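You operate a simulated robot arm through the tools that you are given. There is no shell and no other tool. Be economical: measure what you need, move in short steps, check, and stop when the job is done.

Carry out the task below with a simulated robot arm. There is one attempt and no reset: what you move stays moved.

Task
Empty the soap bottle into tank two through the funnel in its side port, then plug the port again.
Fine: the bottle holds 300 ml; rest the plug in its holder meanwhile; bottle and funnel go back. Set down upright: what you pick out.

It is judged by the outcome, as a careful person would: the job done as asked, and still so three seconds after it is handed in. It fails if anything else is knocked over, pushed out of place, dropped, spilled or broken.

Robot
A 7-joint arm with a two-finger parallel gripper on a trunk, on a base that drives. Base frame: it is fixed to the floor where the robot stands at the start and does not move with it; the origin is under the middle of the robot, x ahead of it, y to its left, z up. Lengths are in m, angles in rad, forces in N, time in s.
With the tool pointing down near the work surface it reaches from about 0.44 to 0.9 m from the robot's upright axis, wherever it stands. Its first joint turns from -0.297 to 2.199 rad. Places, roughly: drain valve of tank one [0.6, -1.1, 0.3]; drain valve of tank two [0.6, 0.2, 0.3]; feed knob of tank one [0.5, -1.1, 0.6]; feed knob of tank two [0.5, 0.2, 0.6]; feed valve of tank one [0.7, -0.6, 0.3]; feed valve of tank two [0.7, 0.7, 0.3]; fill valve of tank one [0.7, -0.6, 1]; fill valve of tank two [0.7, 0.7, 1]; inside of the funnel holder [-0.8, -0.3, 0.9]; inside of the plug holder of tank two [0.6, -0.1, 0.7]; port plug [0.75, -1.25, 1]; stir knob of tank one [0.5, -1.1, 0.7]; stir knob of tank two [0.5, 0.2, 0.7]; t2 [1, 0.4, 0.7]; tank one [1, -0.9, 0.7]; tank two [1, 0.4, 0.7]. Payload 1.57 kg.
The TCP is the grasp point between the finger pads, 0.03 m short of the fingertips. In the tool frame z runs along the fingers and y along their closing line. Largest opening 0.08 m; finger width 0.017, thickness 0.012; the body of the gripper, 0.04 by 0.082 m, starts 0.08 m behind the TCP.
Orientation is told as [roll, pitch, yaw] about the base's x, y, z axes, in that order, counted from this pose: with the fingers straight down and closing along the base's y, the tool's x points along the base's -x, its y along +y and its z along -z.

Tools
- The arm moves only by the tool step_arm. Its argument "motion" is a list of rows, each an object (a shift or turn left out is 0, a gripper value left out holds the last) with "offset": the shift along the tool's x, y, z in mm, a list of three; "rotation": the turn, a rotation vector about the tool's x, y, z in rad, a list of three; "hand": the finger opening in mm, from 0 to 80. In form: [{"offset": [x, y, z], "rotation": [wx, wy, wz], "hand": hand}, ...]. A call has 1 to 8 rows; each row is the pose to reach, as a shift and turn from the pose commanded when the call began, along the tool's axes at that moment. Rows are played at 5 a second. More than 0.05 m and 0.15 rad between two rows, or a gripper value outside its range, and nothing of the call is played. A pose out of reach is approached as far as the arm can. The call stops where the force on the tool passes 40 N (or 10 N more than at its start, if that is more) or the arm is blocked; 0.2 s more then pass. The fingers move at their own pace (about 0.045 m/s each) and stop on an object; they squeeze with about 24 N. The grip force told is the motor's: it shows also when the fingers shut on nothing. Time passes only in rows, and 0.2 s behind the last, so rows that repeat a pose let the fingers close. The reply holds the time, the measured pose of the TCP, the force on the tool along the base axes, the opening and the grip force, in the units named above and with some noise, with the torque about the TCP (base axes, N m) and any sound that the robot's microphone picked up.
- Cameras (640 x 400 px; columns grow to the right, rows downward): "scene" is now at [-0.0634, -0.317, 1.2978]; the picture's right is [-0.99, -0.17, 0.00], its down [-0.10, 0.56, -0.82] and it looks along [0.14, -0.81, -0.57] (base axes); focal length 214 px, centre (320, 200). "wrist" rides on the gripper at [0.072, -0.007, -0.122] in the tool frame; the picture's right is [0.09, 1.00, 0.00], its down [-0.84, 0.08, -0.54] and it looks along [-0.54, 0.05, 0.84] (tool axes); focal length 238 px, centre (320, 200). There is no depth. A picture from a camera that has moved, and an enlarged one, comes with that camera's place and axes in the base frame and with its lens.
- get_image(camera): a new picture of that camera. No time passes.
- raise_lower(by): slides the trunk up (or, below 0, down) by that many m; the arm and the scene camera ride with it, the base frame stays. It gives what a move gives, with no picture.
- base_move(legs): drives the robot by 1 to 6 legs, each [ahead, left, turn to the left] in m, m and rad, along the robot's own axes; the way and the turn of a leg run together, so that a leg with both is an arc; at most 1.5 m and 3.142 rad a leg. The arm and the cameras ride along, it lands a little off, and it stops where it bumps. It gives what a move gives.
- pan_tilt(pan, tilt): turns the head with the scene camera to pan (to the left, within 1.902 rad either way) and tilt (down, from -0.506 to 1.204), counted from straight ahead of the robot. It gives what a move gives.
- zoom(camera, box): a new picture of the part [left, top, right, bottom] of that camera's present view, enlarged. No time passes.
- finish_job(): hands the job in; it is judged then, once.

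Go step by step. Nothing tells you exact positions but the pictures and the camera data: compare them with the known pose of the tool, close in by small moves and look again before you grip or let go. The budget is 120 turns and 82 pictures, counting those below and the enlarged ones. Unless the task says otherwise, let go and move clear before handing in, and close with one line.

The tools are called after "Request:" as name(argument=value, ...) on one line, values as JSON. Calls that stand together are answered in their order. step_arm: Moves the arm, as the interface text tells. Its arguments: {"type":"object","properties":{"motion":{"type":"array","items":{"type":"object","properties":{"offset":{"type":"array","items":{"type":"number"}},"rotation":{"type":"array","items":{"type":"number"}},"hand":{"type":"number"}}}}},"required":["motion"]} The other tools are called the same way: raise_lower (by) slides the trunk up or down; base_move (legs) drives the base; pan_tilt (pan, tilt) turns the head that bears the scene camera; get_image (camera) takes a picture; zoom (camera, box) takes an enlarged picture of a part of a camera's view; finish_job () hands the job in.

At the start:

```text
t: 0.0
ee_pos: [0.4334, -0.0229, 1.3291]
orientation: [0.0, -0.001, -0.001]
contact_force: [0.3, -0.3, 0.0]
moment: [0.0, 0.02, -0.01]
grip_width: 0.08
grip_force: 0.1
trunk travel left (down, up): [-0.675, 0.115]
robot x, y, heading: [0.0004, -0.0025, 0.006]
head pan, tilt: [-1.398, 0.611]
```

scene: 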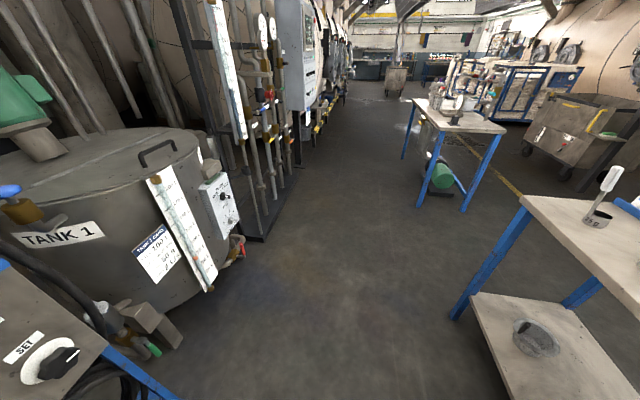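
wrist: 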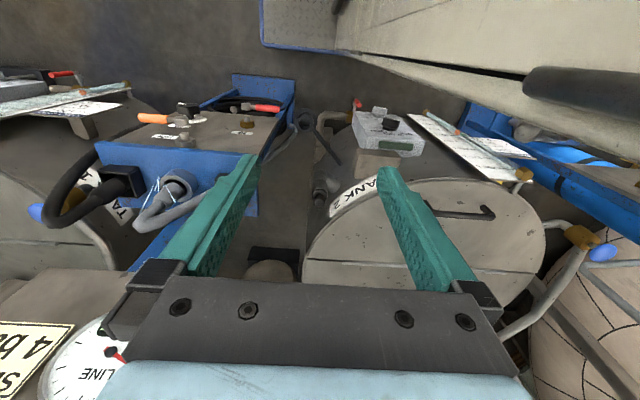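

I see tank one to the right and a bench behind on the right. I'll look around for tank two, the bottle and the funnel.

Request:
pan_tilt(pan=0.2, tilt=0.6)

Request:
get_image(camera="scene")

Request:
pan_tilt(pan=-1.9, tilt=0.7)

Request:
get_image(camera="scene")

Request:
pan_tilt(pan=1.7, tilt=0.6)

Request:
get_image(camera="scene")

```text
t: 1.7
ee_pos: [0.4328, -0.0227, 1.33]
orientation: [-0.001, 0.001, 0.0]
contact_force: [-0.6, 0.5, 0.4]
moment: [0.02, -0.02, 0.0]
grip_width: 0.0802
grip_force: 0.1
trunk travel left (down, up): [-0.675, 0.115]
robot x, y, heading: [0.0037, -0.0, -0.001]
head pan, tilt: [0.201, 0.6]
```

```text
79 pictures are left
camera scene: at [0.008, -0.2127, 1.2987], right [0.2, -0.98, 0.0], down [-0.55, -0.11, -0.83], along [0.81, 0.16, -0.56], focal length 214 px, centre (320, 200)
```

scene: 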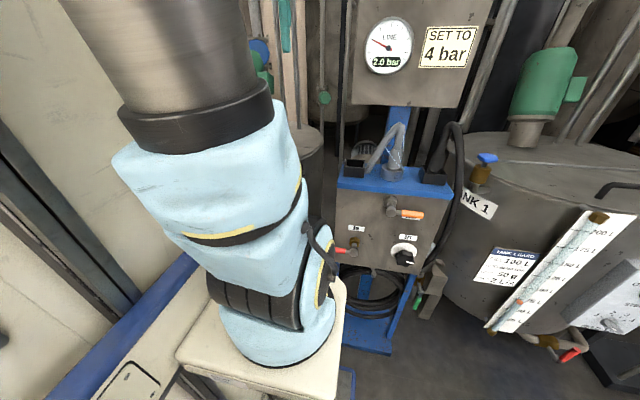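

```text
t: 3.7
ee_pos: [0.4334, -0.0214, 1.3292]
orientation: [0.002, 0.0, -0.002]
contact_force: [0.1, -0.4, 0.0]
moment: [0.0, 0.03, 0.02]
grip_width: 0.08
grip_force: 0.1
trunk travel left (down, up): [-0.675, 0.115]
robot x, y, heading: [-0.0001, 0.0001, 0.006]
head pan, tilt: [-1.901, 0.7]
```

```text
78 pictures are left
camera scene: at [-0.106, -0.3107, 1.2901], right [-0.95, 0.32, 0.0], down [0.21, 0.61, -0.77], along [-0.25, -0.72, -0.64], focal length 214 px, centre (320, 200)
```

scene: 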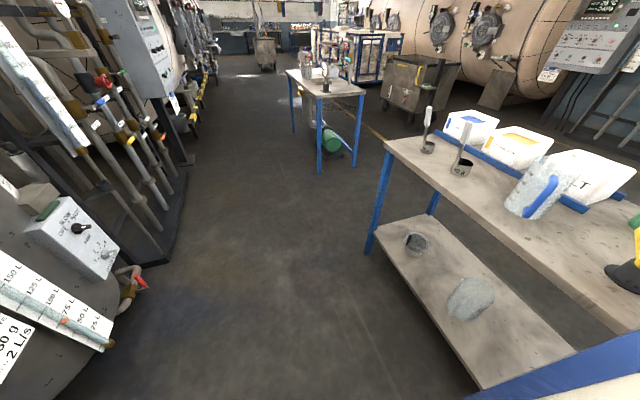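

```text
t: 6.7
ee_pos: [0.433, -0.0209, 1.3296]
orientation: [-0.001, 0.0, -0.001]
contact_force: [-1.2, 0.2, 0.3]
moment: [-0.02, -0.05, -0.01]
grip_width: 0.0801
grip_force: 0.1
trunk travel left (down, up): [-0.675, 0.115]
robot x, y, heading: [0.0015, 0.0003, 0.0]
head pan, tilt: [1.7, 0.6]
```

```text
77 pictures are left
camera scene: at [-0.0899, -0.1426, 1.2987], right [0.99, 0.13, 0.0], down [0.07, -0.56, -0.83], along [-0.11, 0.82, -0.56], focal length 214 px, centre (320, 200)
```

scene: 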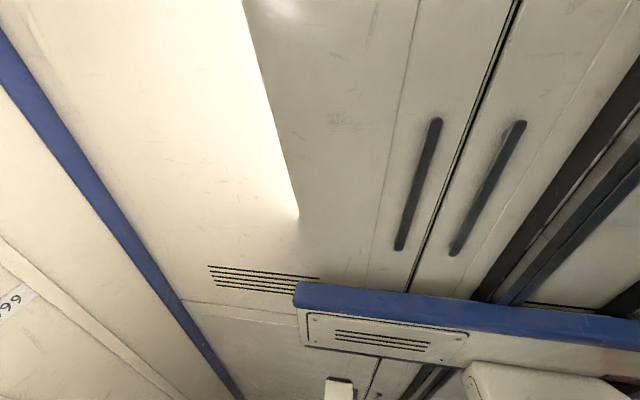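

Behind the robot is a bench with jugs and holders. I'll turn right to view it, keeping the arm out of the sightline.

Request:
base_move(legs=[[0, 0, -1.9]])

Request:
pan_tilt(pan=-1.2, tilt=0.7)

Request:
get_image(camera="scene")

```text
t: 11.6
ee_pos: [-0.1503, -0.4066, 1.3293]
orientation: [0.0, 0.0, -1.873]
contact_force: [0.2, 0.2, 0.2]
moment: [0.01, 0.04, 0.02]
grip_width: 0.0794
grip_force: 0.1
trunk travel left (down, up): [-0.675, 0.115]
robot x, y, heading: [0.006, -0.0029, -1.872]
head pan, tilt: [1.7, 0.6]
```

```text
t: 14.1
ee_pos: [-0.1484, -0.4072, 1.3292]
orientation: [0.0, 0.002, -1.872]
contact_force: [-0.8, 0.4, 0.2]
moment: [0.03, -0.01, 0.01]
grip_width: 0.0801
grip_force: 0.0
trunk travel left (down, up): [-0.675, 0.115]
robot x, y, heading: [0.0008, 0.0004, -1.873]
head pan, tilt: [-1.201, 0.7]
```

```text
76 pictures are left
camera scene: at [-0.2791, 0.1387, 1.2901], right [-0.07, 1.0, 0.0], down [0.64, 0.04, -0.76], along [-0.76, -0.05, -0.64], focal length 214 px, centre (320, 200)
```

scene: 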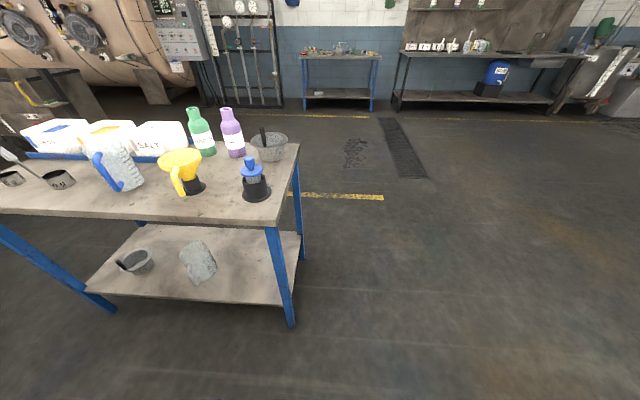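

Bench view: two bottles (green, purple), a yellow funnel in a holder, and another blue item in a holder. I zoom to read labels.

Request:
zoom(camera="scene", box=[140, 90, 310, 210])

```text
3.33 times, centred on (225, 150) of scene
camera zoom: at [-0.2791, 0.1387, 1.2901], right [-0.07, 1.0, 0.0], down [0.64, 0.04, -0.76], along [-0.76, -0.05, -0.64], focal length 715 px, centre (637, 367)
```

zoom: 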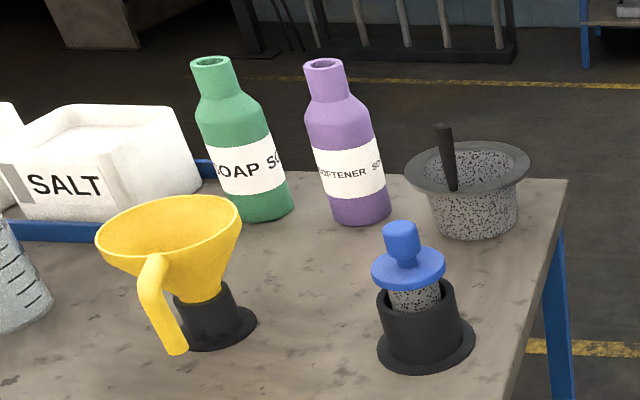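

Green is the soap bottle, and the yellow funnel sits in its holder. Now I'll look at tank two's port and plug holder.

Request:
base_move(legs=[[0, 0, 2.87]])

Request:
pan_tilt(pan=-0.9, tilt=0.5)

Request:
get_image(camera="scene")

Request:
get_image(camera="wrist")

```text
t: 21.2
ee_pos: [0.2617, 0.3449, 1.3296]
orientation: [-0.001, -0.001, 0.973]
contact_force: [-0.1, -0.1, -0.4]
moment: [0.0, -0.01, 0.0]
grip_width: 0.0798
grip_force: 0.1
trunk travel left (down, up): [-0.675, 0.115]
robot x, y, heading: [0.0009, 0.0, 0.965]
head pan, tilt: [-1.201, 0.7]
```

```text
t: 22.0
ee_pos: [0.262, 0.3459, 1.3298]
orientation: [-0.001, 0.0, 0.972]
contact_force: [1.0, 0.3, -0.7]
moment: [0.03, 0.0, 0.01]
grip_width: 0.08
grip_force: 0.1
trunk travel left (down, up): [-0.675, 0.115]
robot x, y, heading: [0.0013, 0.0029, 0.973]
head pan, tilt: [-0.901, 0.499]
```

```text
74 pictures are left
camera scene: at [0.2369, -0.1896, 1.3078], right [0.07, -1.0, 0.0], down [-0.48, -0.03, -0.88], along [0.88, 0.06, -0.48], focal length 214 px, centre (320, 200)
```

scene: 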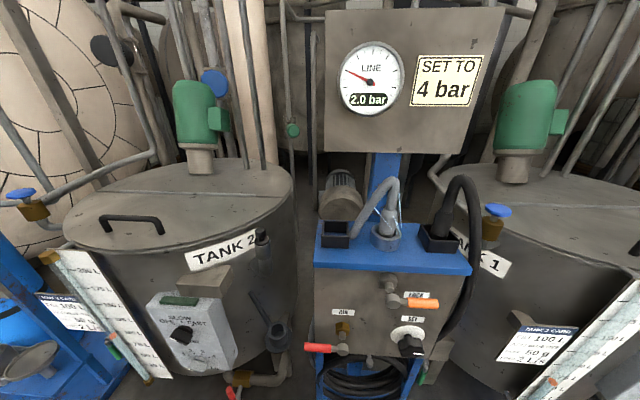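

```text
73 pictures are left
camera wrist: at [0.2276, 0.2828, 1.452], right [-0.87, 0.49, 0.0], down [0.41, 0.73, 0.54], along [0.26, 0.47, -0.84], focal length 238 px, centre (320, 200)
```

wrist: 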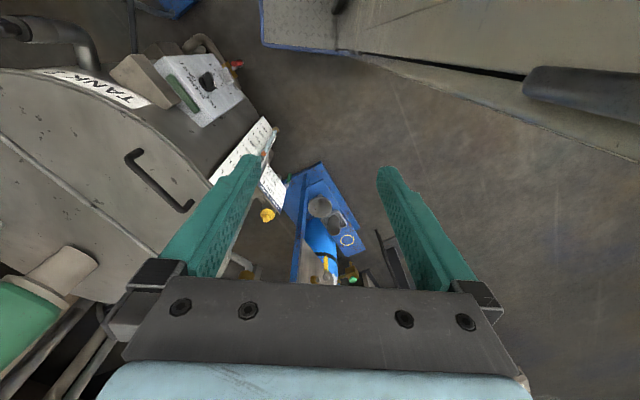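

Request:
zoom(camera="scene", box=[200, 210, 330, 390])

```text
2.22 times, centred on (265, 300) of scene
camera zoom: at [0.2369, -0.1896, 1.3078], right [0.07, -1.0, 0.0], down [-0.48, -0.03, -0.88], along [0.88, 0.06, -0.48], focal length 477 px, centre (442, -22)
```

zoom: 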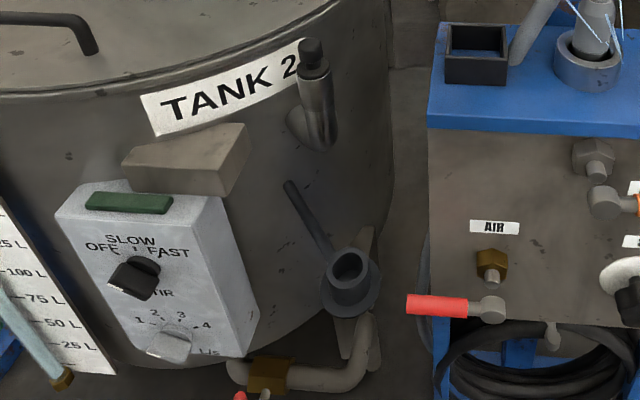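

The port is an elbow on the tank's side with a black plug, and the cup holder is beneath it. I'll take a second view from a shifted position to triangulate.

Request:
base_move(legs=[[0, 0, -0.87], [0, 0.2, 0]])

Request:
pan_tilt(pan=-0.1, tilt=0.5)

Request:
get_image(camera="scene")

```text
t: 25.8
ee_pos: [0.4137, 0.2163, 1.3299]
orientation: [0.001, 0.001, 0.096]
contact_force: [0.2, -0.3, -0.4]
moment: [0.02, 0.0, 0.01]
grip_width: 0.0802
grip_force: 0.0
trunk travel left (down, up): [-0.675, 0.115]
robot x, y, heading: [-0.022, 0.1948, 0.092]
head pan, tilt: [-0.901, 0.499]
```

```text
t: 27.0
ee_pos: [0.4141, 0.2152, 1.3288]
orientation: [0.0, 0.0, 0.094]
contact_force: [-0.4, 0.6, 0.0]
moment: [0.02, 0.02, 0.02]
grip_width: 0.0799
grip_force: 0.1
trunk travel left (down, up): [-0.675, 0.115]
robot x, y, heading: [-0.0186, 0.1991, 0.095]
head pan, tilt: [-0.099, 0.499]
```

```text
71 pictures are left
camera scene: at [0.016, -0.0407, 1.3078], right [-0.01, -1.0, 0.0], down [-0.48, 0.0, -0.88], along [0.88, 0.0, -0.48], focal length 214 px, centre (320, 200)
```

scene: 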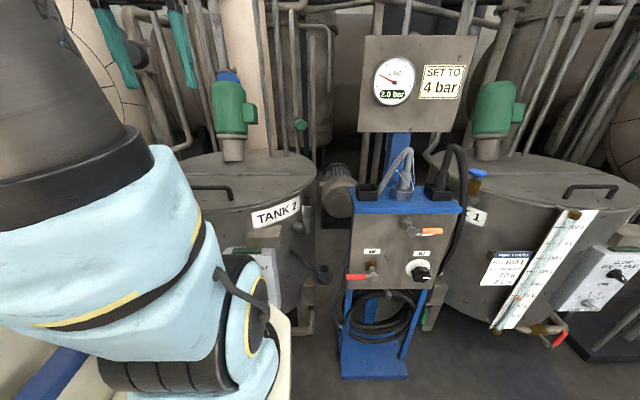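

Request:
zoom(camera="scene", box=[260, 180, 360, 320])

```text
2.86 times, centred on (310, 250) of scene
camera zoom: at [0.016, -0.0407, 1.3078], right [-0.01, -1.0, 0.0], down [-0.48, 0.0, -0.88], along [0.88, 0.0, -0.48], focal length 613 px, centre (349, 57)
```

zoom: 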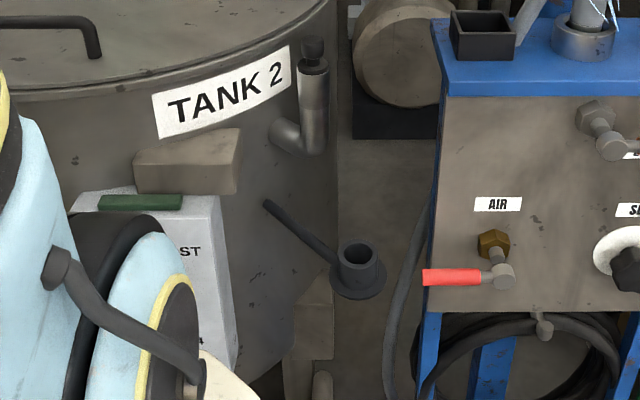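

Triangulated: port mouth at about (0.667, -0.003, 0.942) and the cup mouth at about (0.573, -0.052, 0.72). I'll go back to face the port and bring the wrist over it.

Request:
base_move(legs=[[0, -0.2, 0]])

Request:
step_arm(motion=[{"offset": [-40, 0, 0]}, {"offset": [-80, 0, 0]}, {"offset": [-120, 0, 0]}, {"offset": [-150, 0, 30]}, {"offset": [-160, 0, 70]}, {"offset": [-160, 0, 110]}, {"offset": [-160, 0, 150]}, {"offset": [-160, 0, 190]}])

Request:
get_image(camera="wrist")

```text
t: 28.6
ee_pos: [0.4339, 0.0178, 1.3297]
orientation: [0.0, 0.001, 0.096]
contact_force: [0.3, -0.4, 0.5]
moment: [0.01, -0.02, -0.01]
grip_width: 0.0802
grip_force: 0.2
trunk travel left (down, up): [-0.675, 0.115]
robot x, y, heading: [0.0008, -0.0025, 0.098]
head pan, tilt: [-0.099, 0.499]
```

```text
t: 30.4
ee_pos: [0.5924, 0.0322, 1.1391]
orientation: [0.0, 0.001, 0.097]
contact_force: [-0.1, 0.1, 0.9]
moment: [-0.03, -0.02, -0.01]
grip_width: 0.08
grip_force: 0.1
trunk travel left (down, up): [-0.675, 0.115]
robot x, y, heading: [0.0027, -0.0046, 0.091]
head pan, tilt: [-0.099, 0.499]
```

```text
69 pictures are left
camera wrist: at [0.5216, 0.0197, 1.2622], right [-0.19, 0.98, 0.0], down [0.83, 0.16, 0.54], along [0.53, 0.1, -0.84], focal length 238 px, centre (320, 200)
```

wrist: 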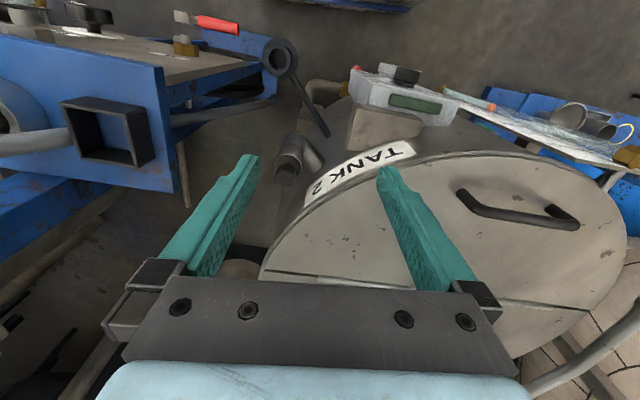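

The wrist view agrees: plug near (0.669, 0, 0.97). I'll move above it and look.

Request:
step_arm(motion=[{"offset": [-36, -20, 0]}, {"offset": [-73, -39, 0]}, {"offset": [-73, -39, 40]}, {"offset": [-73, -39, 80]}])

Request:
get_image(camera="wrist")

Request:
zoom(camera="scene", box=[160, 80, 340, 260])

```text
t: 31.4
ee_pos: [0.6694, 0.0006, 1.0613]
orientation: [0.0, -0.001, 0.098]
contact_force: [-0.7, 0.1, 0.3]
moment: [-0.03, 0.0, 0.0]
grip_width: 0.0805
grip_force: 0.0
trunk travel left (down, up): [-0.675, 0.115]
robot x, y, heading: [0.0058, -0.0011, 0.094]
head pan, tilt: [-0.099, 0.499]
```

```text
68 pictures are left
camera wrist: at [0.5986, -0.012, 1.1827], right [-0.19, 0.98, 0.0], down [0.82, 0.16, 0.54], along [0.53, 0.1, -0.84], focal length 238 px, centre (320, 200)
```

wrist: 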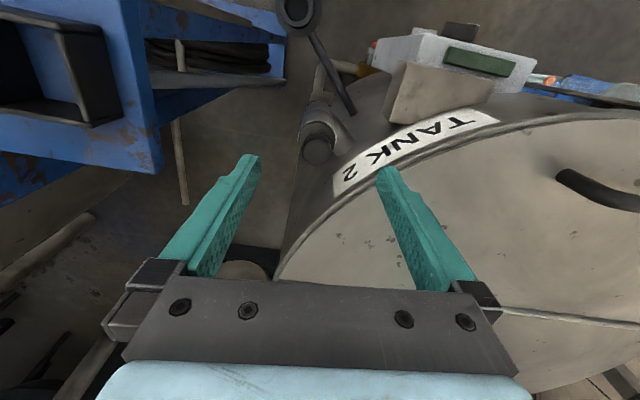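

```text
2.22 times, centred on (250, 170) of scene
camera zoom: at [0.0353, -0.2406, 1.3079], right [0.0, -1.0, 0.0], down [-0.48, 0.0, -0.88], along [0.88, 0.0, -0.48], focal length 477 px, centre (476, 267)
```

zoom: 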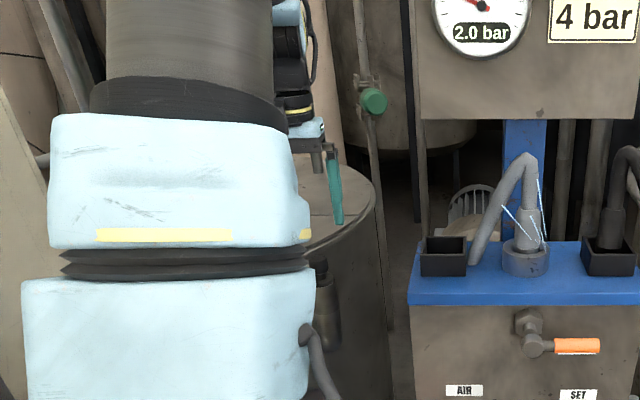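

The plug is directly beneath (about 5 mm further ahead). I'll descend so the fingertips sit just above the mouth and check.

Request:
step_arm(motion=[{"offset": [-5, 0, 30]}, {"offset": [-5, 0, 55]}, {"offset": [-5, 0, 72]}])

Request:
get_image(camera="wrist")

Request:
zoom(camera="scene", box=[230, 140, 330, 230])

```text
t: 32.2
ee_pos: [0.674, 0.0006, 0.9866]
orientation: [-0.001, -0.002, 0.096]
contact_force: [1.0, -0.5, -0.4]
moment: [0.0, -0.03, 0.01]
grip_width: 0.08
grip_force: 0.0
trunk travel left (down, up): [-0.675, 0.115]
robot x, y, heading: [0.0055, -0.006, 0.097]
head pan, tilt: [-0.099, 0.499]
```

```text
66 pictures are left
camera wrist: at [0.6032, -0.0129, 1.1096], right [-0.19, 0.98, 0.0], down [0.82, 0.16, 0.54], along [0.53, 0.1, -0.84], focal length 238 px, centre (320, 200)
```

wrist: 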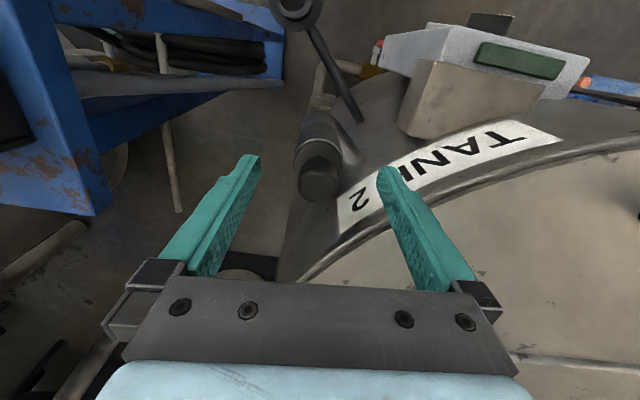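

```text
4.44 times, centred on (280, 185) of scene
camera zoom: at [0.0355, -0.2406, 1.3078], right [0.0, -1.0, 0.0], down [-0.48, 0.0, -0.88], along [0.88, 0.0, -0.48], focal length 953 px, centre (498, 267)
```

zoom: 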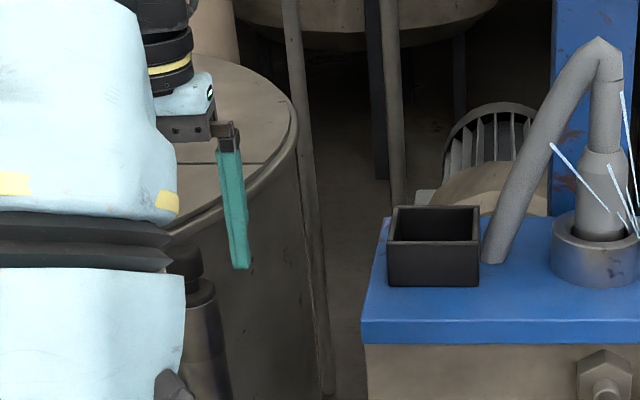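

The plug's top is near z 0.97 and the mouth near 0.948. I'll nudge forward, down a bit, and close.

Request:
step_arm(motion=[{"offset": [-6, 0, 3]}, {"offset": [-6, 0, 4], "hand": 20}, {"offset": [-6, 0, 4], "hand": 15}, {"offset": [-6, 0, 4], "hand": 15}, {"offset": [-6, 0, 4], "hand": 15}, {"offset": [-6, 0, 4], "hand": 15}])

Request:
get_image(camera="wrist")

```text
t: 33.6
ee_pos: [0.6805, -0.0005, 0.9833]
orientation: [0.002, 0.001, 0.095]
contact_force: [0.0, -0.6, -0.3]
moment: [-0.03, 0.03, 0.0]
grip_width: 0.0261
grip_force: 24.1
trunk travel left (down, up): [-0.675, 0.115]
robot x, y, heading: [-0.0001, -0.003, 0.095]
head pan, tilt: [-0.099, 0.499]
```

```text
64 pictures are left
camera wrist: at [0.6096, -0.0124, 1.1058], right [-0.19, 0.98, 0.0], down [0.83, 0.16, 0.54], along [0.53, 0.1, -0.84], focal length 238 px, centre (320, 200)
```

wrist: 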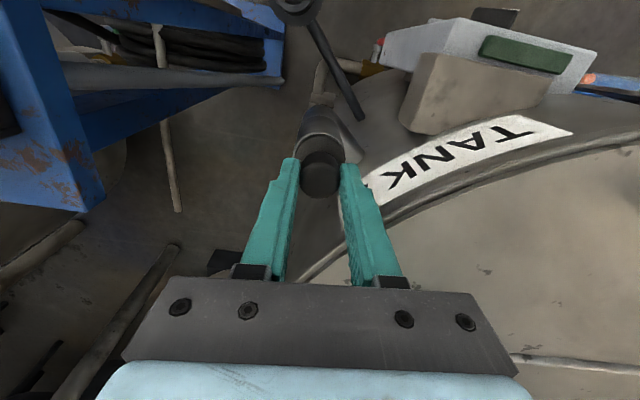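

Gripped at 26 mm. Lifting straight up.

Request:
step_arm(motion=[{"offset": [0, 0, -10]}, {"offset": [0, 0, -25]}, {"offset": [0, 0, -45]}, {"offset": [0, 0, -65]}, {"offset": [0, 0, -85]}])

Request:
get_image(camera="wrist")

Request:
zoom(camera="scene", box=[200, 120, 320, 230])

```text
t: 34.8
ee_pos: [0.6811, 0.0007, 1.0682]
orientation: [0.0, 0.001, 0.096]
contact_force: [0.2, -0.1, -0.5]
moment: [0.0, 0.03, -0.02]
grip_width: 0.0263
grip_force: 23.7
trunk travel left (down, up): [-0.675, 0.115]
robot x, y, heading: [-0.0014, -0.0001, 0.1]
head pan, tilt: [-0.099, 0.499]
```

```text
63 pictures are left
camera wrist: at [0.61, -0.0115, 1.1913], right [-0.19, 0.98, 0.0], down [0.83, 0.16, 0.54], along [0.53, 0.1, -0.84], focal length 238 px, centre (320, 200)
```

wrist: 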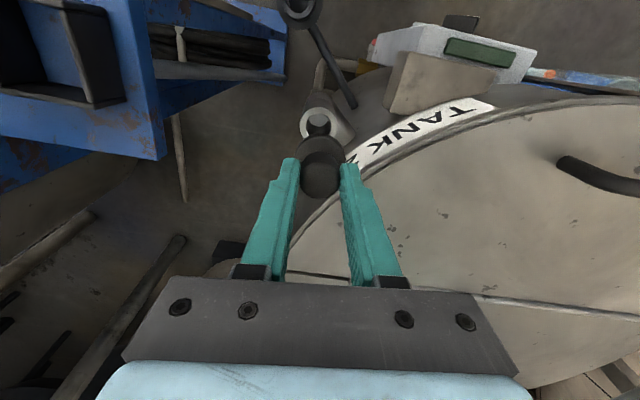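

```text
3.64 times, centred on (260, 175) of scene
camera zoom: at [0.0359, -0.2406, 1.3078], right [0.0, -1.0, 0.0], down [-0.48, 0.0, -0.88], along [0.88, 0.0, -0.48], focal length 780 px, centre (538, 291)
```

zoom: 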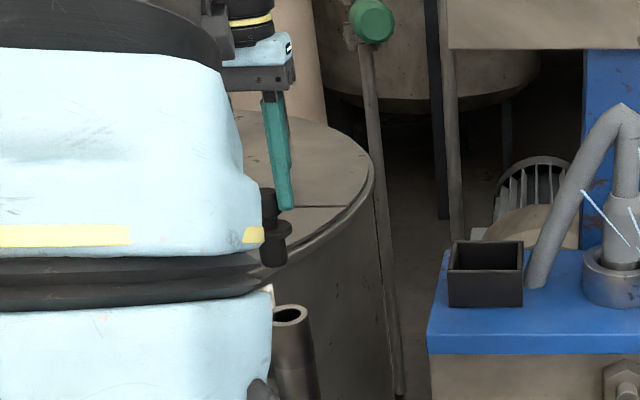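

The plug is out (flange and short spigot). The mouth is at about (0.676, 0, 0.93). I'll move above the cup holder and refine its position.

Request:
step_arm(motion=[{"offset": [40, -14, 0]}, {"offset": [80, -28, 0]}, {"offset": [112, -42, 0]}, {"offset": [112, -42, 40]}, {"offset": [112, -42, 80]}, {"offset": [112, -42, 120]}, {"offset": [112, -42, 160]}])

Request:
get_image(camera="wrist")

Request:
zoom(camera="scene", box=[200, 170, 340, 310])

```text
t: 36.4
ee_pos: [0.5719, -0.0517, 0.9079]
orientation: [0.0, -0.003, 0.095]
contact_force: [0.4, -0.9, -0.6]
moment: [-0.02, -0.02, -0.01]
grip_width: 0.0261
grip_force: 24.2
trunk travel left (down, up): [-0.675, 0.115]
robot x, y, heading: [-0.0022, -0.0074, 0.102]
head pan, tilt: [-0.099, 0.499]
```

```text
61 pictures are left
camera wrist: at [0.5021, -0.065, 1.0308], right [-0.19, 0.98, 0.0], down [0.82, 0.16, 0.54], along [0.53, 0.1, -0.84], focal length 238 px, centre (320, 200)
```

wrist: 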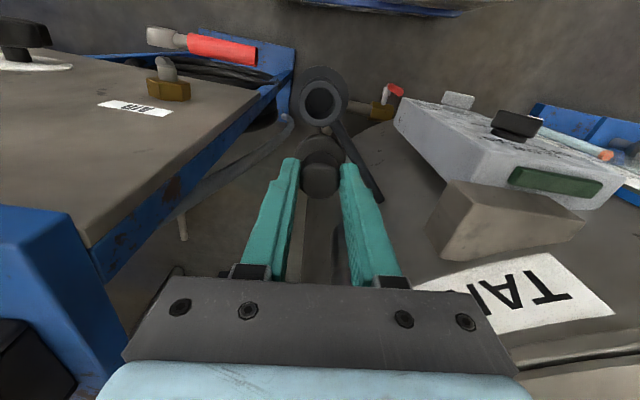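

```text
2.86 times, centred on (270, 240) of scene
camera zoom: at [0.0351, -0.2406, 1.3079], right [0.0, -1.0, 0.0], down [-0.48, 0.0, -0.88], along [0.88, 0.0, -0.48], focal length 613 px, centre (463, 86)
```

zoom: 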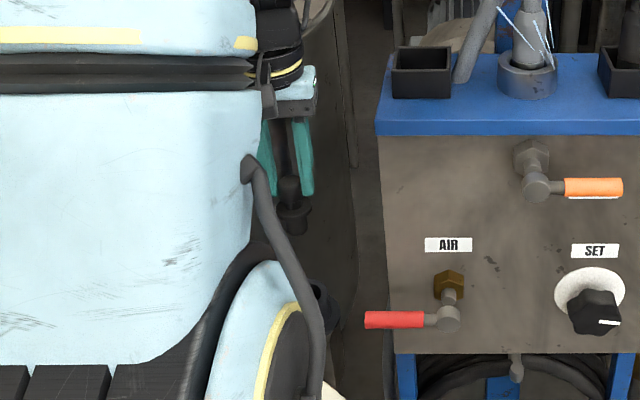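

The cup looks a bit closer to the robot (x≈0.555). I'll shift back 15 mm, lower a bit and look again.

Request:
step_arm(motion=[{"offset": [15, -2, 0]}, {"offset": [15, -2, 40]}])

Request:
get_image(camera="wrist")

```text
t: 37.0
ee_pos: [0.5577, -0.0567, 0.8673]
orientation: [0.0, 0.0, 0.098]
contact_force: [0.0, 0.2, 0.2]
moment: [-0.01, -0.01, 0.02]
grip_width: 0.026
grip_force: 23.9
trunk travel left (down, up): [-0.675, 0.115]
robot x, y, heading: [-0.0019, -0.0034, 0.097]
head pan, tilt: [-0.099, 0.499]
```

```text
59 pictures are left
camera wrist: at [0.4874, -0.0688, 0.9909], right [-0.19, 0.98, 0.0], down [0.82, 0.16, 0.54], along [0.53, 0.1, -0.84], focal length 238 px, centre (320, 200)
```

wrist: 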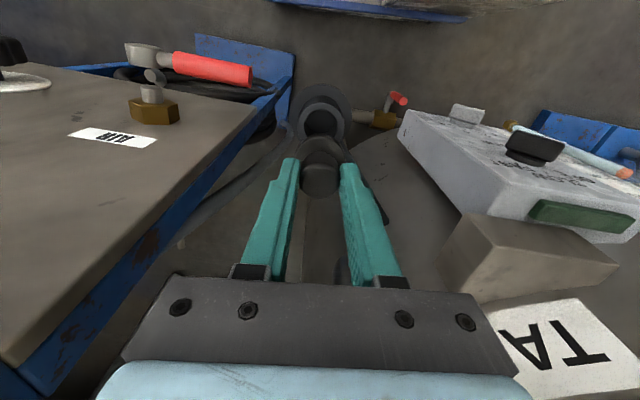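

The refined cup centre is (0.555, -0.052, 0.724). I'll lower to just at the rim and check alignment.

Request:
step_arm(motion=[{"offset": [1, 4, 20]}, {"offset": [1, 4, 45]}])

Request:
zoom(camera="wrist", box=[240, 60, 400, 220])

Request:
pan_tilt(pan=0.2, tilt=0.85)

Request:
get_image(camera="scene")

```text
t: 37.6
ee_pos: [0.5575, -0.0501, 0.8238]
orientation: [-0.001, -0.002, 0.097]
contact_force: [-0.4, -0.8, -0.1]
moment: [-0.02, -0.04, -0.03]
grip_width: 0.0263
grip_force: 24.2
trunk travel left (down, up): [-0.675, 0.115]
robot x, y, heading: [0.0001, -0.0003, 0.096]
head pan, tilt: [-0.099, 0.499]
```

```text
2.50 times, centred on (320, 140) of wrist
camera zoom: at [0.4875, -0.063, 0.9463], right [-0.19, 0.98, 0.0], down [0.82, 0.16, 0.54], along [0.53, 0.1, -0.84], focal length 596 px, centre (320, 350)
```

zoom: 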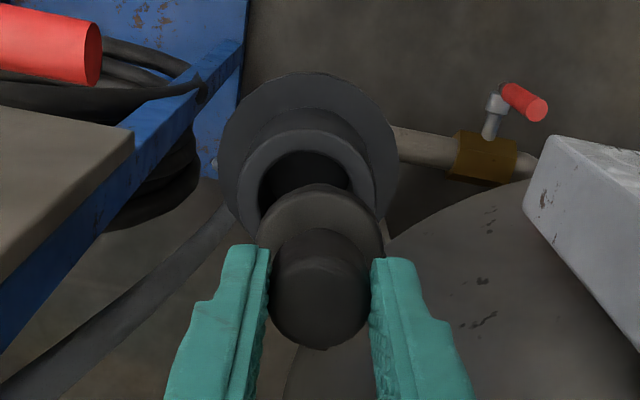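

```text
t: 38.4
ee_pos: [0.5574, -0.0505, 0.8228]
orientation: [0.0, 0.001, 0.096]
contact_force: [-0.2, -1.4, -0.3]
moment: [-0.03, 0.03, 0.02]
grip_width: 0.0266
grip_force: 23.9
trunk travel left (down, up): [-0.675, 0.115]
robot x, y, heading: [-0.0012, -0.0043, 0.092]
head pan, tilt: [0.201, 0.85]
```

```text
57 pictures are left
camera scene: at [0.0195, -0.2175, 1.2779], right [0.29, -0.96, 0.0], down [-0.72, -0.22, -0.66], along [0.63, 0.19, -0.75], focal length 214 px, centre (320, 200)
```

scene: 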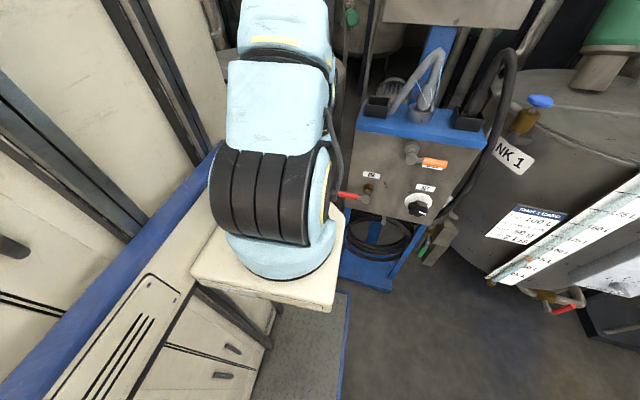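

Alignment shows the cup is about 5 mm toward the tool's -y. I'll correct it and lower slightly, then look.

Request:
step_arm(motion=[{"offset": [-1, -5, 0]}, {"offset": [-1, -5, 12]}])

Request:
zoom(camera="wrist", box=[240, 60, 400, 220])

```text
t: 39.0
ee_pos: [0.5592, -0.0552, 0.8108]
orientation: [-0.002, 0.0, 0.096]
contact_force: [0.1, -0.5, -0.6]
moment: [0.02, -0.01, 0.0]
grip_width: 0.0263
grip_force: 24.0
trunk travel left (down, up): [-0.675, 0.115]
robot x, y, heading: [-0.0019, -0.0033, 0.095]
head pan, tilt: [0.201, 0.85]
```

```text
2.50 times, centred on (320, 140) of wrist
camera zoom: at [0.4891, -0.0681, 0.934], right [-0.19, 0.98, 0.0], down [0.83, 0.16, 0.54], along [0.53, 0.1, -0.84], focal length 596 px, centre (320, 350)
```

zoom: 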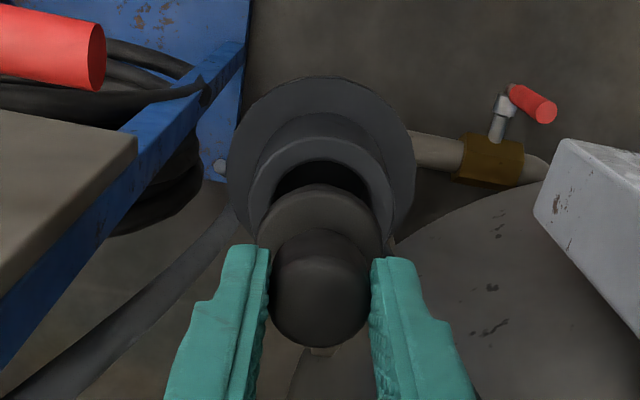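

Now aligned laterally. Lowering gently while watching the force.

Request:
step_arm(motion=[{"offset": [0, 0, 8]}, {"offset": [0, 0, 16]}, {"offset": [0, 0, 22]}])

Request:
zoom(camera="wrist", box=[240, 60, 400, 220])

```text
t: 39.8
ee_pos: [0.5593, -0.0558, 0.7904]
orientation: [-0.001, -0.002, 0.097]
contact_force: [-1.7, -3.0, 25.9]
moment: [-0.15, 0.02, 0.01]
grip_width: 0.0266
grip_force: 24.2
trunk travel left (down, up): [-0.675, 0.115]
robot x, y, heading: [0.0025, -0.0034, 0.096]
head pan, tilt: [0.201, 0.85]
```

```text
2.50 times, centred on (320, 140) of wrist
camera zoom: at [0.4881, -0.068, 0.9133], right [-0.19, 0.98, 0.0], down [0.82, 0.16, 0.54], along [0.53, 0.1, -0.84], focal length 596 px, centre (320, 350)
```

zoom: 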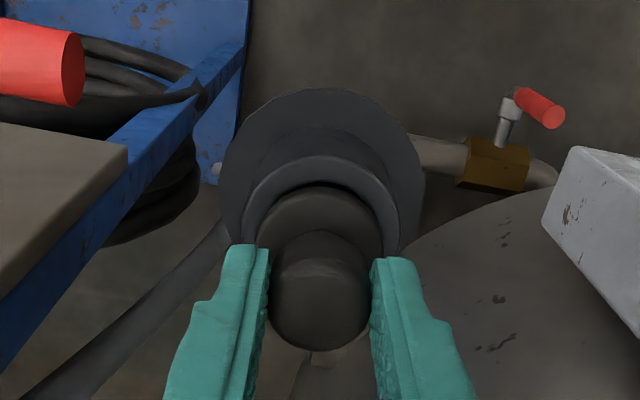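

Contact at z≈0.79 — probably the flange on the rim. I'll verify from the scene camera before releasing.

Request:
pan_tilt(pan=-0.1, tilt=0.7)

Request:
zoom(camera="scene", box=[220, 120, 340, 240])

```text
t: 40.6
ee_pos: [0.558, -0.0546, 0.7897]
orientation: [-0.001, -0.001, 0.098]
contact_force: [2.5, -6.4, 26.6]
moment: [-0.21, -0.22, 0.0]
grip_width: 0.0266
grip_force: 23.8
trunk travel left (down, up): [-0.675, 0.115]
robot x, y, heading: [0.0008, -0.0076, 0.098]
head pan, tilt: [-0.099, 0.7]
```

```text
3.33 times, centred on (280, 180) of scene
camera zoom: at [0.029, -0.2407, 1.2901], right [0.0, -1.0, 0.0], down [-0.64, 0.0, -0.77], along [0.77, 0.0, -0.64], focal length 715 px, centre (453, 267)
```

zoom: 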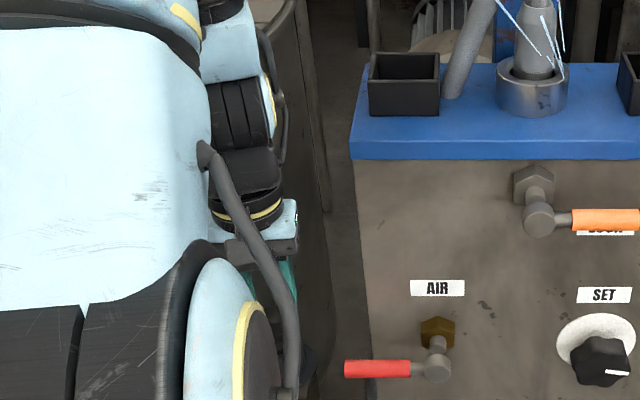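

Hidden from here, but the wrist geometry says the spigot is within the hole. I unload slightly, open partway and inspect.

Request:
step_arm(motion=[{"offset": [0, 0, -1]}, {"offset": [0, 0, -1], "hand": 32}, {"offset": [0, 0, -1], "hand": 36}, {"offset": [0, 0, -1], "hand": 36}])

Request:
zoom(camera="wrist", box=[240, 60, 400, 220])

```text
t: 41.6
ee_pos: [0.5594, -0.0547, 0.7901]
orientation: [0.001, -0.001, 0.095]
contact_force: [0.1, 0.3, -0.8]
moment: [-0.01, -0.02, -0.02]
grip_width: 0.0357
grip_force: 0.0
trunk travel left (down, up): [-0.675, 0.115]
robot x, y, heading: [-0.0005, -0.0027, 0.096]
head pan, tilt: [-0.099, 0.7]
```

```text
2.50 times, centred on (320, 140) of wrist
camera zoom: at [0.4884, -0.068, 0.9127], right [-0.19, 0.98, 0.0], down [0.83, 0.16, 0.54], along [0.53, 0.1, -0.84], focal length 596 px, centre (320, 350)
```

zoom: 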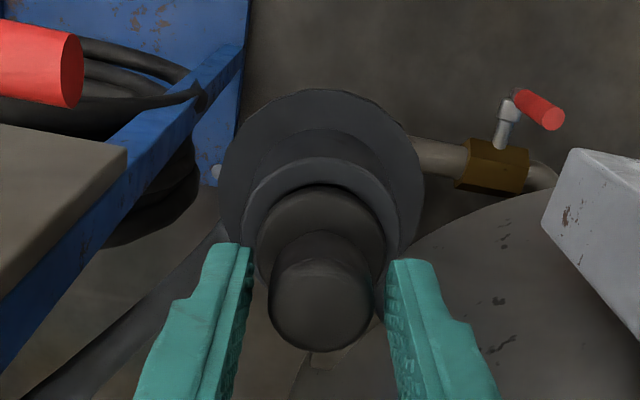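

The plug stays upright in the holder. I withdraw upward and retract.

Request:
step_arm(motion=[{"offset": [0, 0, 0], "hand": 60}, {"offset": [0, 0, -10], "hand": 60}, {"offset": [0, 0, -50]}, {"offset": [0, 0, -95]}, {"offset": [0, 0, -140]}, {"offset": [20, 0, -185]}, {"offset": [40, 0, -230]}, {"offset": [60, 0, -275]}])

Request:
get_image(camera="wrist")

```text
t: 43.4
ee_pos: [0.5008, -0.0603, 1.0652]
orientation: [0.0, 0.004, 0.096]
contact_force: [0.5, -0.5, -0.3]
moment: [0.03, 0.01, -0.01]
grip_width: 0.0599
grip_force: 0.0
trunk travel left (down, up): [-0.675, 0.115]
robot x, y, heading: [0.0004, -0.0036, 0.098]
head pan, tilt: [-0.099, 0.7]
```

```text
52 pictures are left
camera wrist: at [0.4305, -0.0741, 1.1878], right [-0.19, 0.98, 0.0], down [0.83, 0.16, 0.54], along [0.53, 0.1, -0.84], focal length 238 px, centre (320, 200)
```

wrist: 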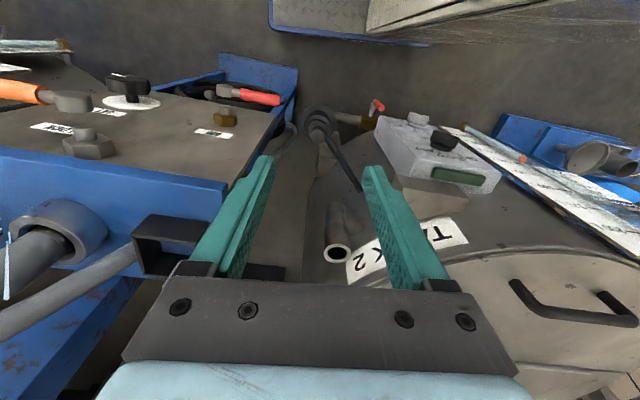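

Plug parked and the port is open. I raise and tuck the arm, then turn and drive to face the bench.

Request:
step_arm(motion=[{"offset": [20, 0, -45]}, {"offset": [40, 0, -90]}, {"offset": [60, 0, -135]}, {"offset": [60, 0, -180]}, {"offset": [60, 0, -215]}])

Request:
base_move(legs=[[0, 0, -3.14], [0.22, 0.43, 0], [0, 0, -0.1]])

Request:
pan_tilt(pan=0.0, tilt=0.7)

Request:
get_image(camera="scene")

Request:
get_image(camera="wrist")

```text
t: 44.6
ee_pos: [0.4403, -0.065, 1.2799]
orientation: [-0.002, 0.003, 0.097]
contact_force: [-0.5, -0.5, -0.4]
moment: [0.01, 0.04, -0.02]
grip_width: 0.0601
grip_force: 0.1
out of reach, approached as far as the arm can: row 5
trunk travel left (down, up): [-0.675, 0.115]
robot x, y, heading: [0.0023, -0.0021, 0.094]
head pan, tilt: [-0.099, 0.7]
```

```text
t: 55.4
ee_pos: [-0.6201, -0.3317, 1.2778]
orientation: [0.0, 0.002, 3.105]
contact_force: [-0.3, 0.6, -0.9]
moment: [0.0, -0.02, -0.05]
grip_width: 0.06
grip_force: 0.0
trunk travel left (down, up): [-0.675, 0.115]
robot x, y, heading: [-0.1913, -0.4491, 3.102]
head pan, tilt: [-0.099, 0.7]
```

```text
t: 56.1
ee_pos: [-0.6206, -0.3314, 1.2776]
orientation: [0.001, 0.002, 3.105]
contact_force: [-0.1, -0.4, 0.3]
moment: [0.03, -0.02, 0.03]
grip_width: 0.06
grip_force: 0.1
trunk travel left (down, up): [-0.675, 0.115]
robot x, y, heading: [-0.1958, -0.4522, 3.103]
head pan, tilt: [0.0, 0.7]
```

```text
51 pictures are left
camera scene: at [-0.1872, -0.2213, 1.2901], right [0.04, 1.0, 0.0], down [0.64, -0.02, -0.76], along [-0.76, 0.03, -0.64], focal length 214 px, centre (320, 200)
```

scene: 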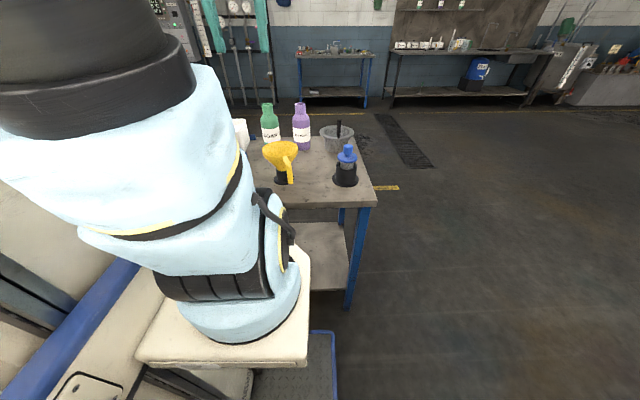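

```text
50 pictures are left
camera wrist: at [-0.5475, -0.327, 1.401], right [0.06, -1.0, 0.0], down [-0.84, -0.05, 0.54], along [-0.54, -0.03, -0.84], focal length 238 px, centre (320, 200)
```

wrist: 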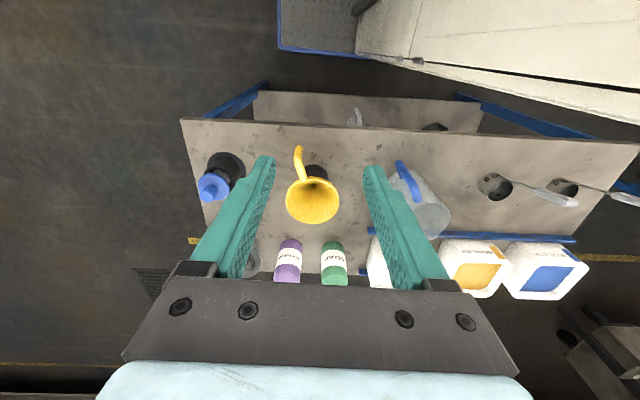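

The funnel handle points toward the robot. Zooming to measure the handle and bottle.

Request:
zoom(camera="scene", box=[240, 90, 380, 200])

Request:
zoom(camera="wrist", box=[240, 130, 400, 300])

```text
3.64 times, centred on (310, 145) of scene
camera zoom: at [-0.1872, -0.2213, 1.2901], right [0.04, 1.0, 0.0], down [0.64, -0.02, -0.76], along [-0.76, 0.03, -0.64], focal length 780 px, centre (356, 400)
```

zoom: 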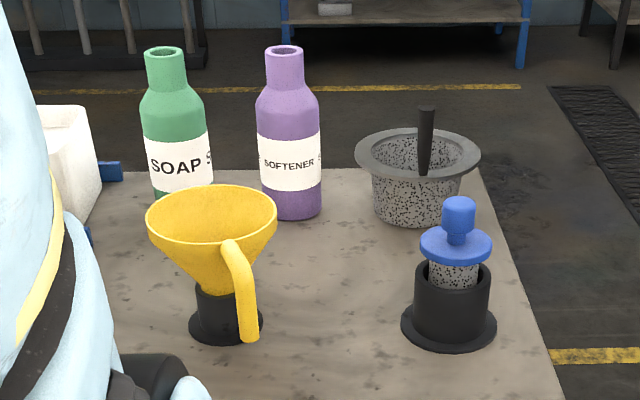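

```text
2.35 times, centred on (320, 215) of wrist
camera zoom: at [-0.5475, -0.327, 1.401], right [0.06, -1.0, 0.0], down [-0.84, -0.05, 0.54], along [-0.54, -0.03, -0.84], focal length 561 px, centre (320, 165)
```

zoom: 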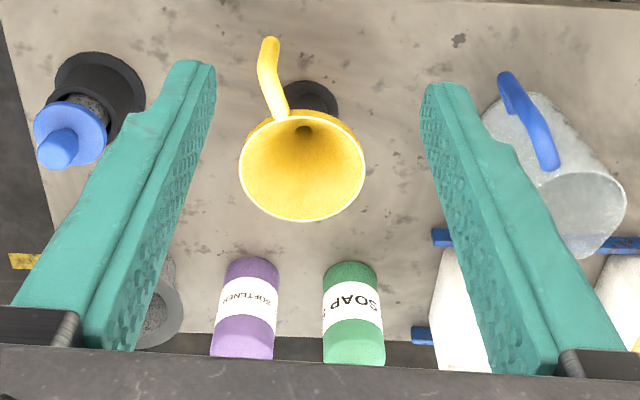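

Rim centre ≈ (-0.836, -0.327, 0.958), radius 0.06; the handle's vertical grip is at ≈ (-0.738, -0.291) from z 0.897 to 0.95. I'll turn the tool to straddle it and hover.

Request:
step_arm(motion=[{"offset": [-40, -12, 20], "rotation": [0, 0, -0.13]}, {"offset": [-80, -24, 40], "rotation": [0, 0, -0.26]}, {"offset": [-118, -36, 60], "rotation": [0, 0, -0.385]}, {"offset": [-118, -36, 105], "rotation": [0, 0, -0.385]}, {"offset": [-118, -36, 150], "rotation": [0, 0, -0.385]}, {"offset": [-118, -36, 195], "rotation": [0, 0, -0.385]}, {"offset": [-118, -36, 225], "rotation": [0, 0, -0.385]}])

Request:
get_image(camera="wrist")

```text
t: 57.7
ee_pos: [-0.7359, -0.2906, 1.0516]
orientation: [-0.001, 0.003, -2.793]
contact_force: [0.1, 0.5, 0.9]
moment: [-0.02, 0.02, 0.03]
grip_width: 0.06
grip_force: 0.1
trunk travel left (down, up): [-0.675, 0.115]
robot x, y, heading: [-0.1925, -0.45, 3.106]
head pan, tilt: [0.0, 0.7]
```

```text
47 pictures are left
camera wrist: at [-0.6692, -0.2603, 1.1745], right [0.43, -0.9, 0.0], down [-0.76, -0.36, 0.54], along [-0.49, -0.23, -0.84], focal length 238 px, centre (320, 200)
```

wrist: 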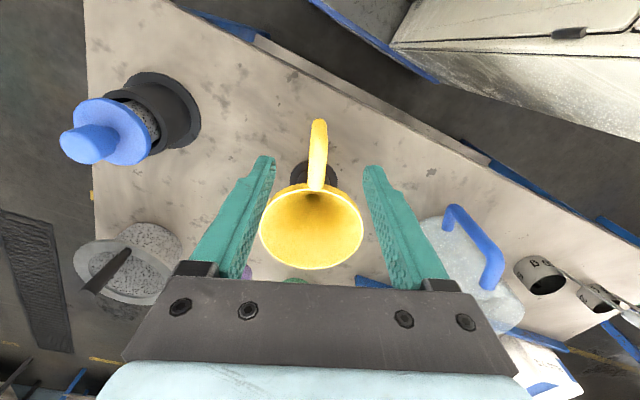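

Well aligned on the handle. Descending and closing on it.

Request:
step_arm(motion=[{"offset": [0, 0, 45]}, {"offset": [0, 0, 85]}, {"offset": [0, 0, 108]}, {"offset": [0, 0, 108], "hand": 10}, {"offset": [0, 0, 108], "hand": 10}, {"offset": [0, 0, 108], "hand": 10}, {"offset": [0, 0, 108], "hand": 10}])

Request:
get_image(camera="wrist")

Request:
zoom(camera="scene", box=[240, 90, 380, 200])

```text
t: 59.3
ee_pos: [-0.7335, -0.2915, 0.9445]
orientation: [-0.001, 0.001, -2.792]
contact_force: [-0.8, 0.7, 0.0]
moment: [0.01, -0.07, -0.02]
grip_width: 0.0166
grip_force: 23.8
trunk travel left (down, up): [-0.675, 0.115]
robot x, y, heading: [-0.1911, -0.4499, 3.101]
head pan, tilt: [0.0, 0.7]
```

```text
46 pictures are left
camera wrist: at [-0.6692, -0.2602, 1.0673], right [0.43, -0.9, 0.0], down [-0.76, -0.36, 0.54], along [-0.49, -0.23, -0.84], focal length 238 px, centre (320, 200)
```

wrist: 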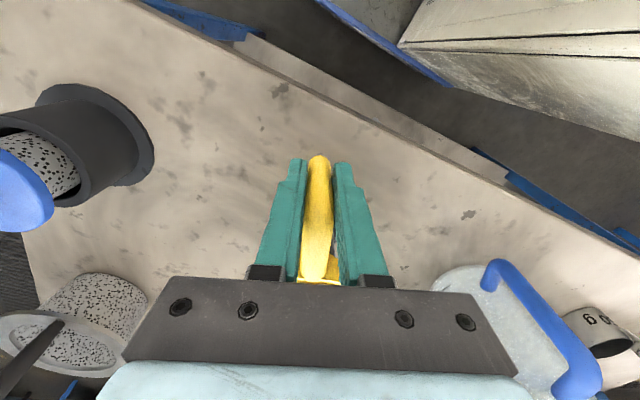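

```text
3.64 times, centred on (310, 145) of scene
camera zoom: at [-0.1872, -0.2214, 1.2901], right [0.04, 1.0, 0.0], down [0.64, -0.02, -0.76], along [-0.76, 0.03, -0.64], focal length 780 px, centre (356, 400)
```

zoom: 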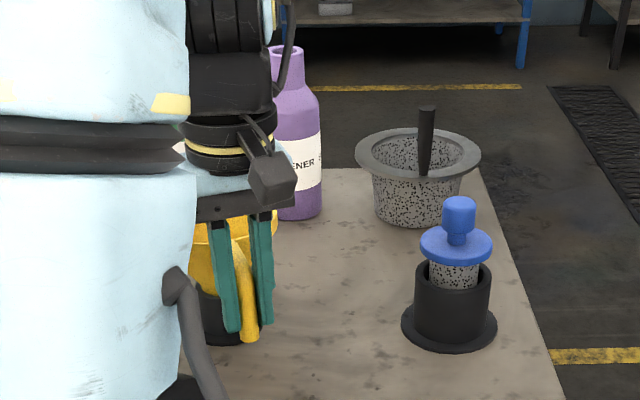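

Handle gripped. Lift straight up to about 1.08 and look.

Request:
step_arm(motion=[{"offset": [0, 0, -8]}, {"offset": [0, 0, -20]}, {"offset": [0, 0, -45]}, {"offset": [0, 0, -80]}, {"offset": [0, 0, -120]}, {"offset": [0, 0, -160]}, {"offset": [0, 0, -200]}])

Request:
get_image(camera="scene")

```text
t: 60.9
ee_pos: [-0.7382, -0.2914, 1.1463]
orientation: [0.0, 0.002, -2.793]
contact_force: [0.3, -0.6, -0.9]
moment: [0.0, -0.1, 0.03]
grip_width: 0.0167
grip_force: 23.7
trunk travel left (down, up): [-0.675, 0.115]
robot x, y, heading: [-0.1925, -0.4524, 3.105]
head pan, tilt: [0.0, 0.7]
```

```text
44 pictures are left
camera scene: at [-0.1875, -0.2213, 1.29], right [0.04, 1.0, 0.0], down [0.64, -0.02, -0.76], along [-0.76, 0.03, -0.64], focal length 214 px, centre (320, 200)
```

scene: 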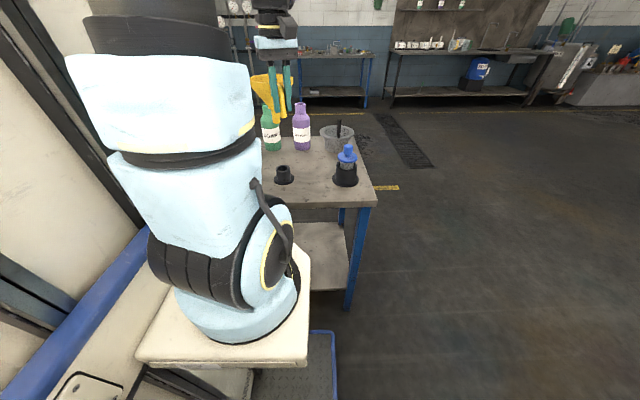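

Request:
zoom(camera="scene", box=[230, 50, 330, 200])

```text
2.67 times, centred on (280, 125) of scene
camera zoom: at [-0.1875, -0.2213, 1.29], right [0.04, 1.0, 0.0], down [0.64, -0.02, -0.76], along [-0.76, 0.03, -0.64], focal length 572 px, centre (427, 400)
```

zoom: 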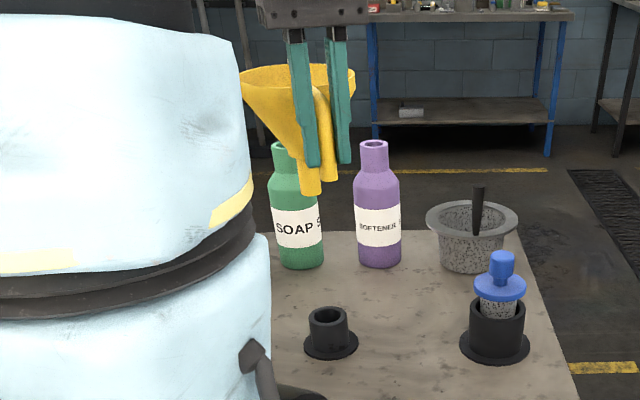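

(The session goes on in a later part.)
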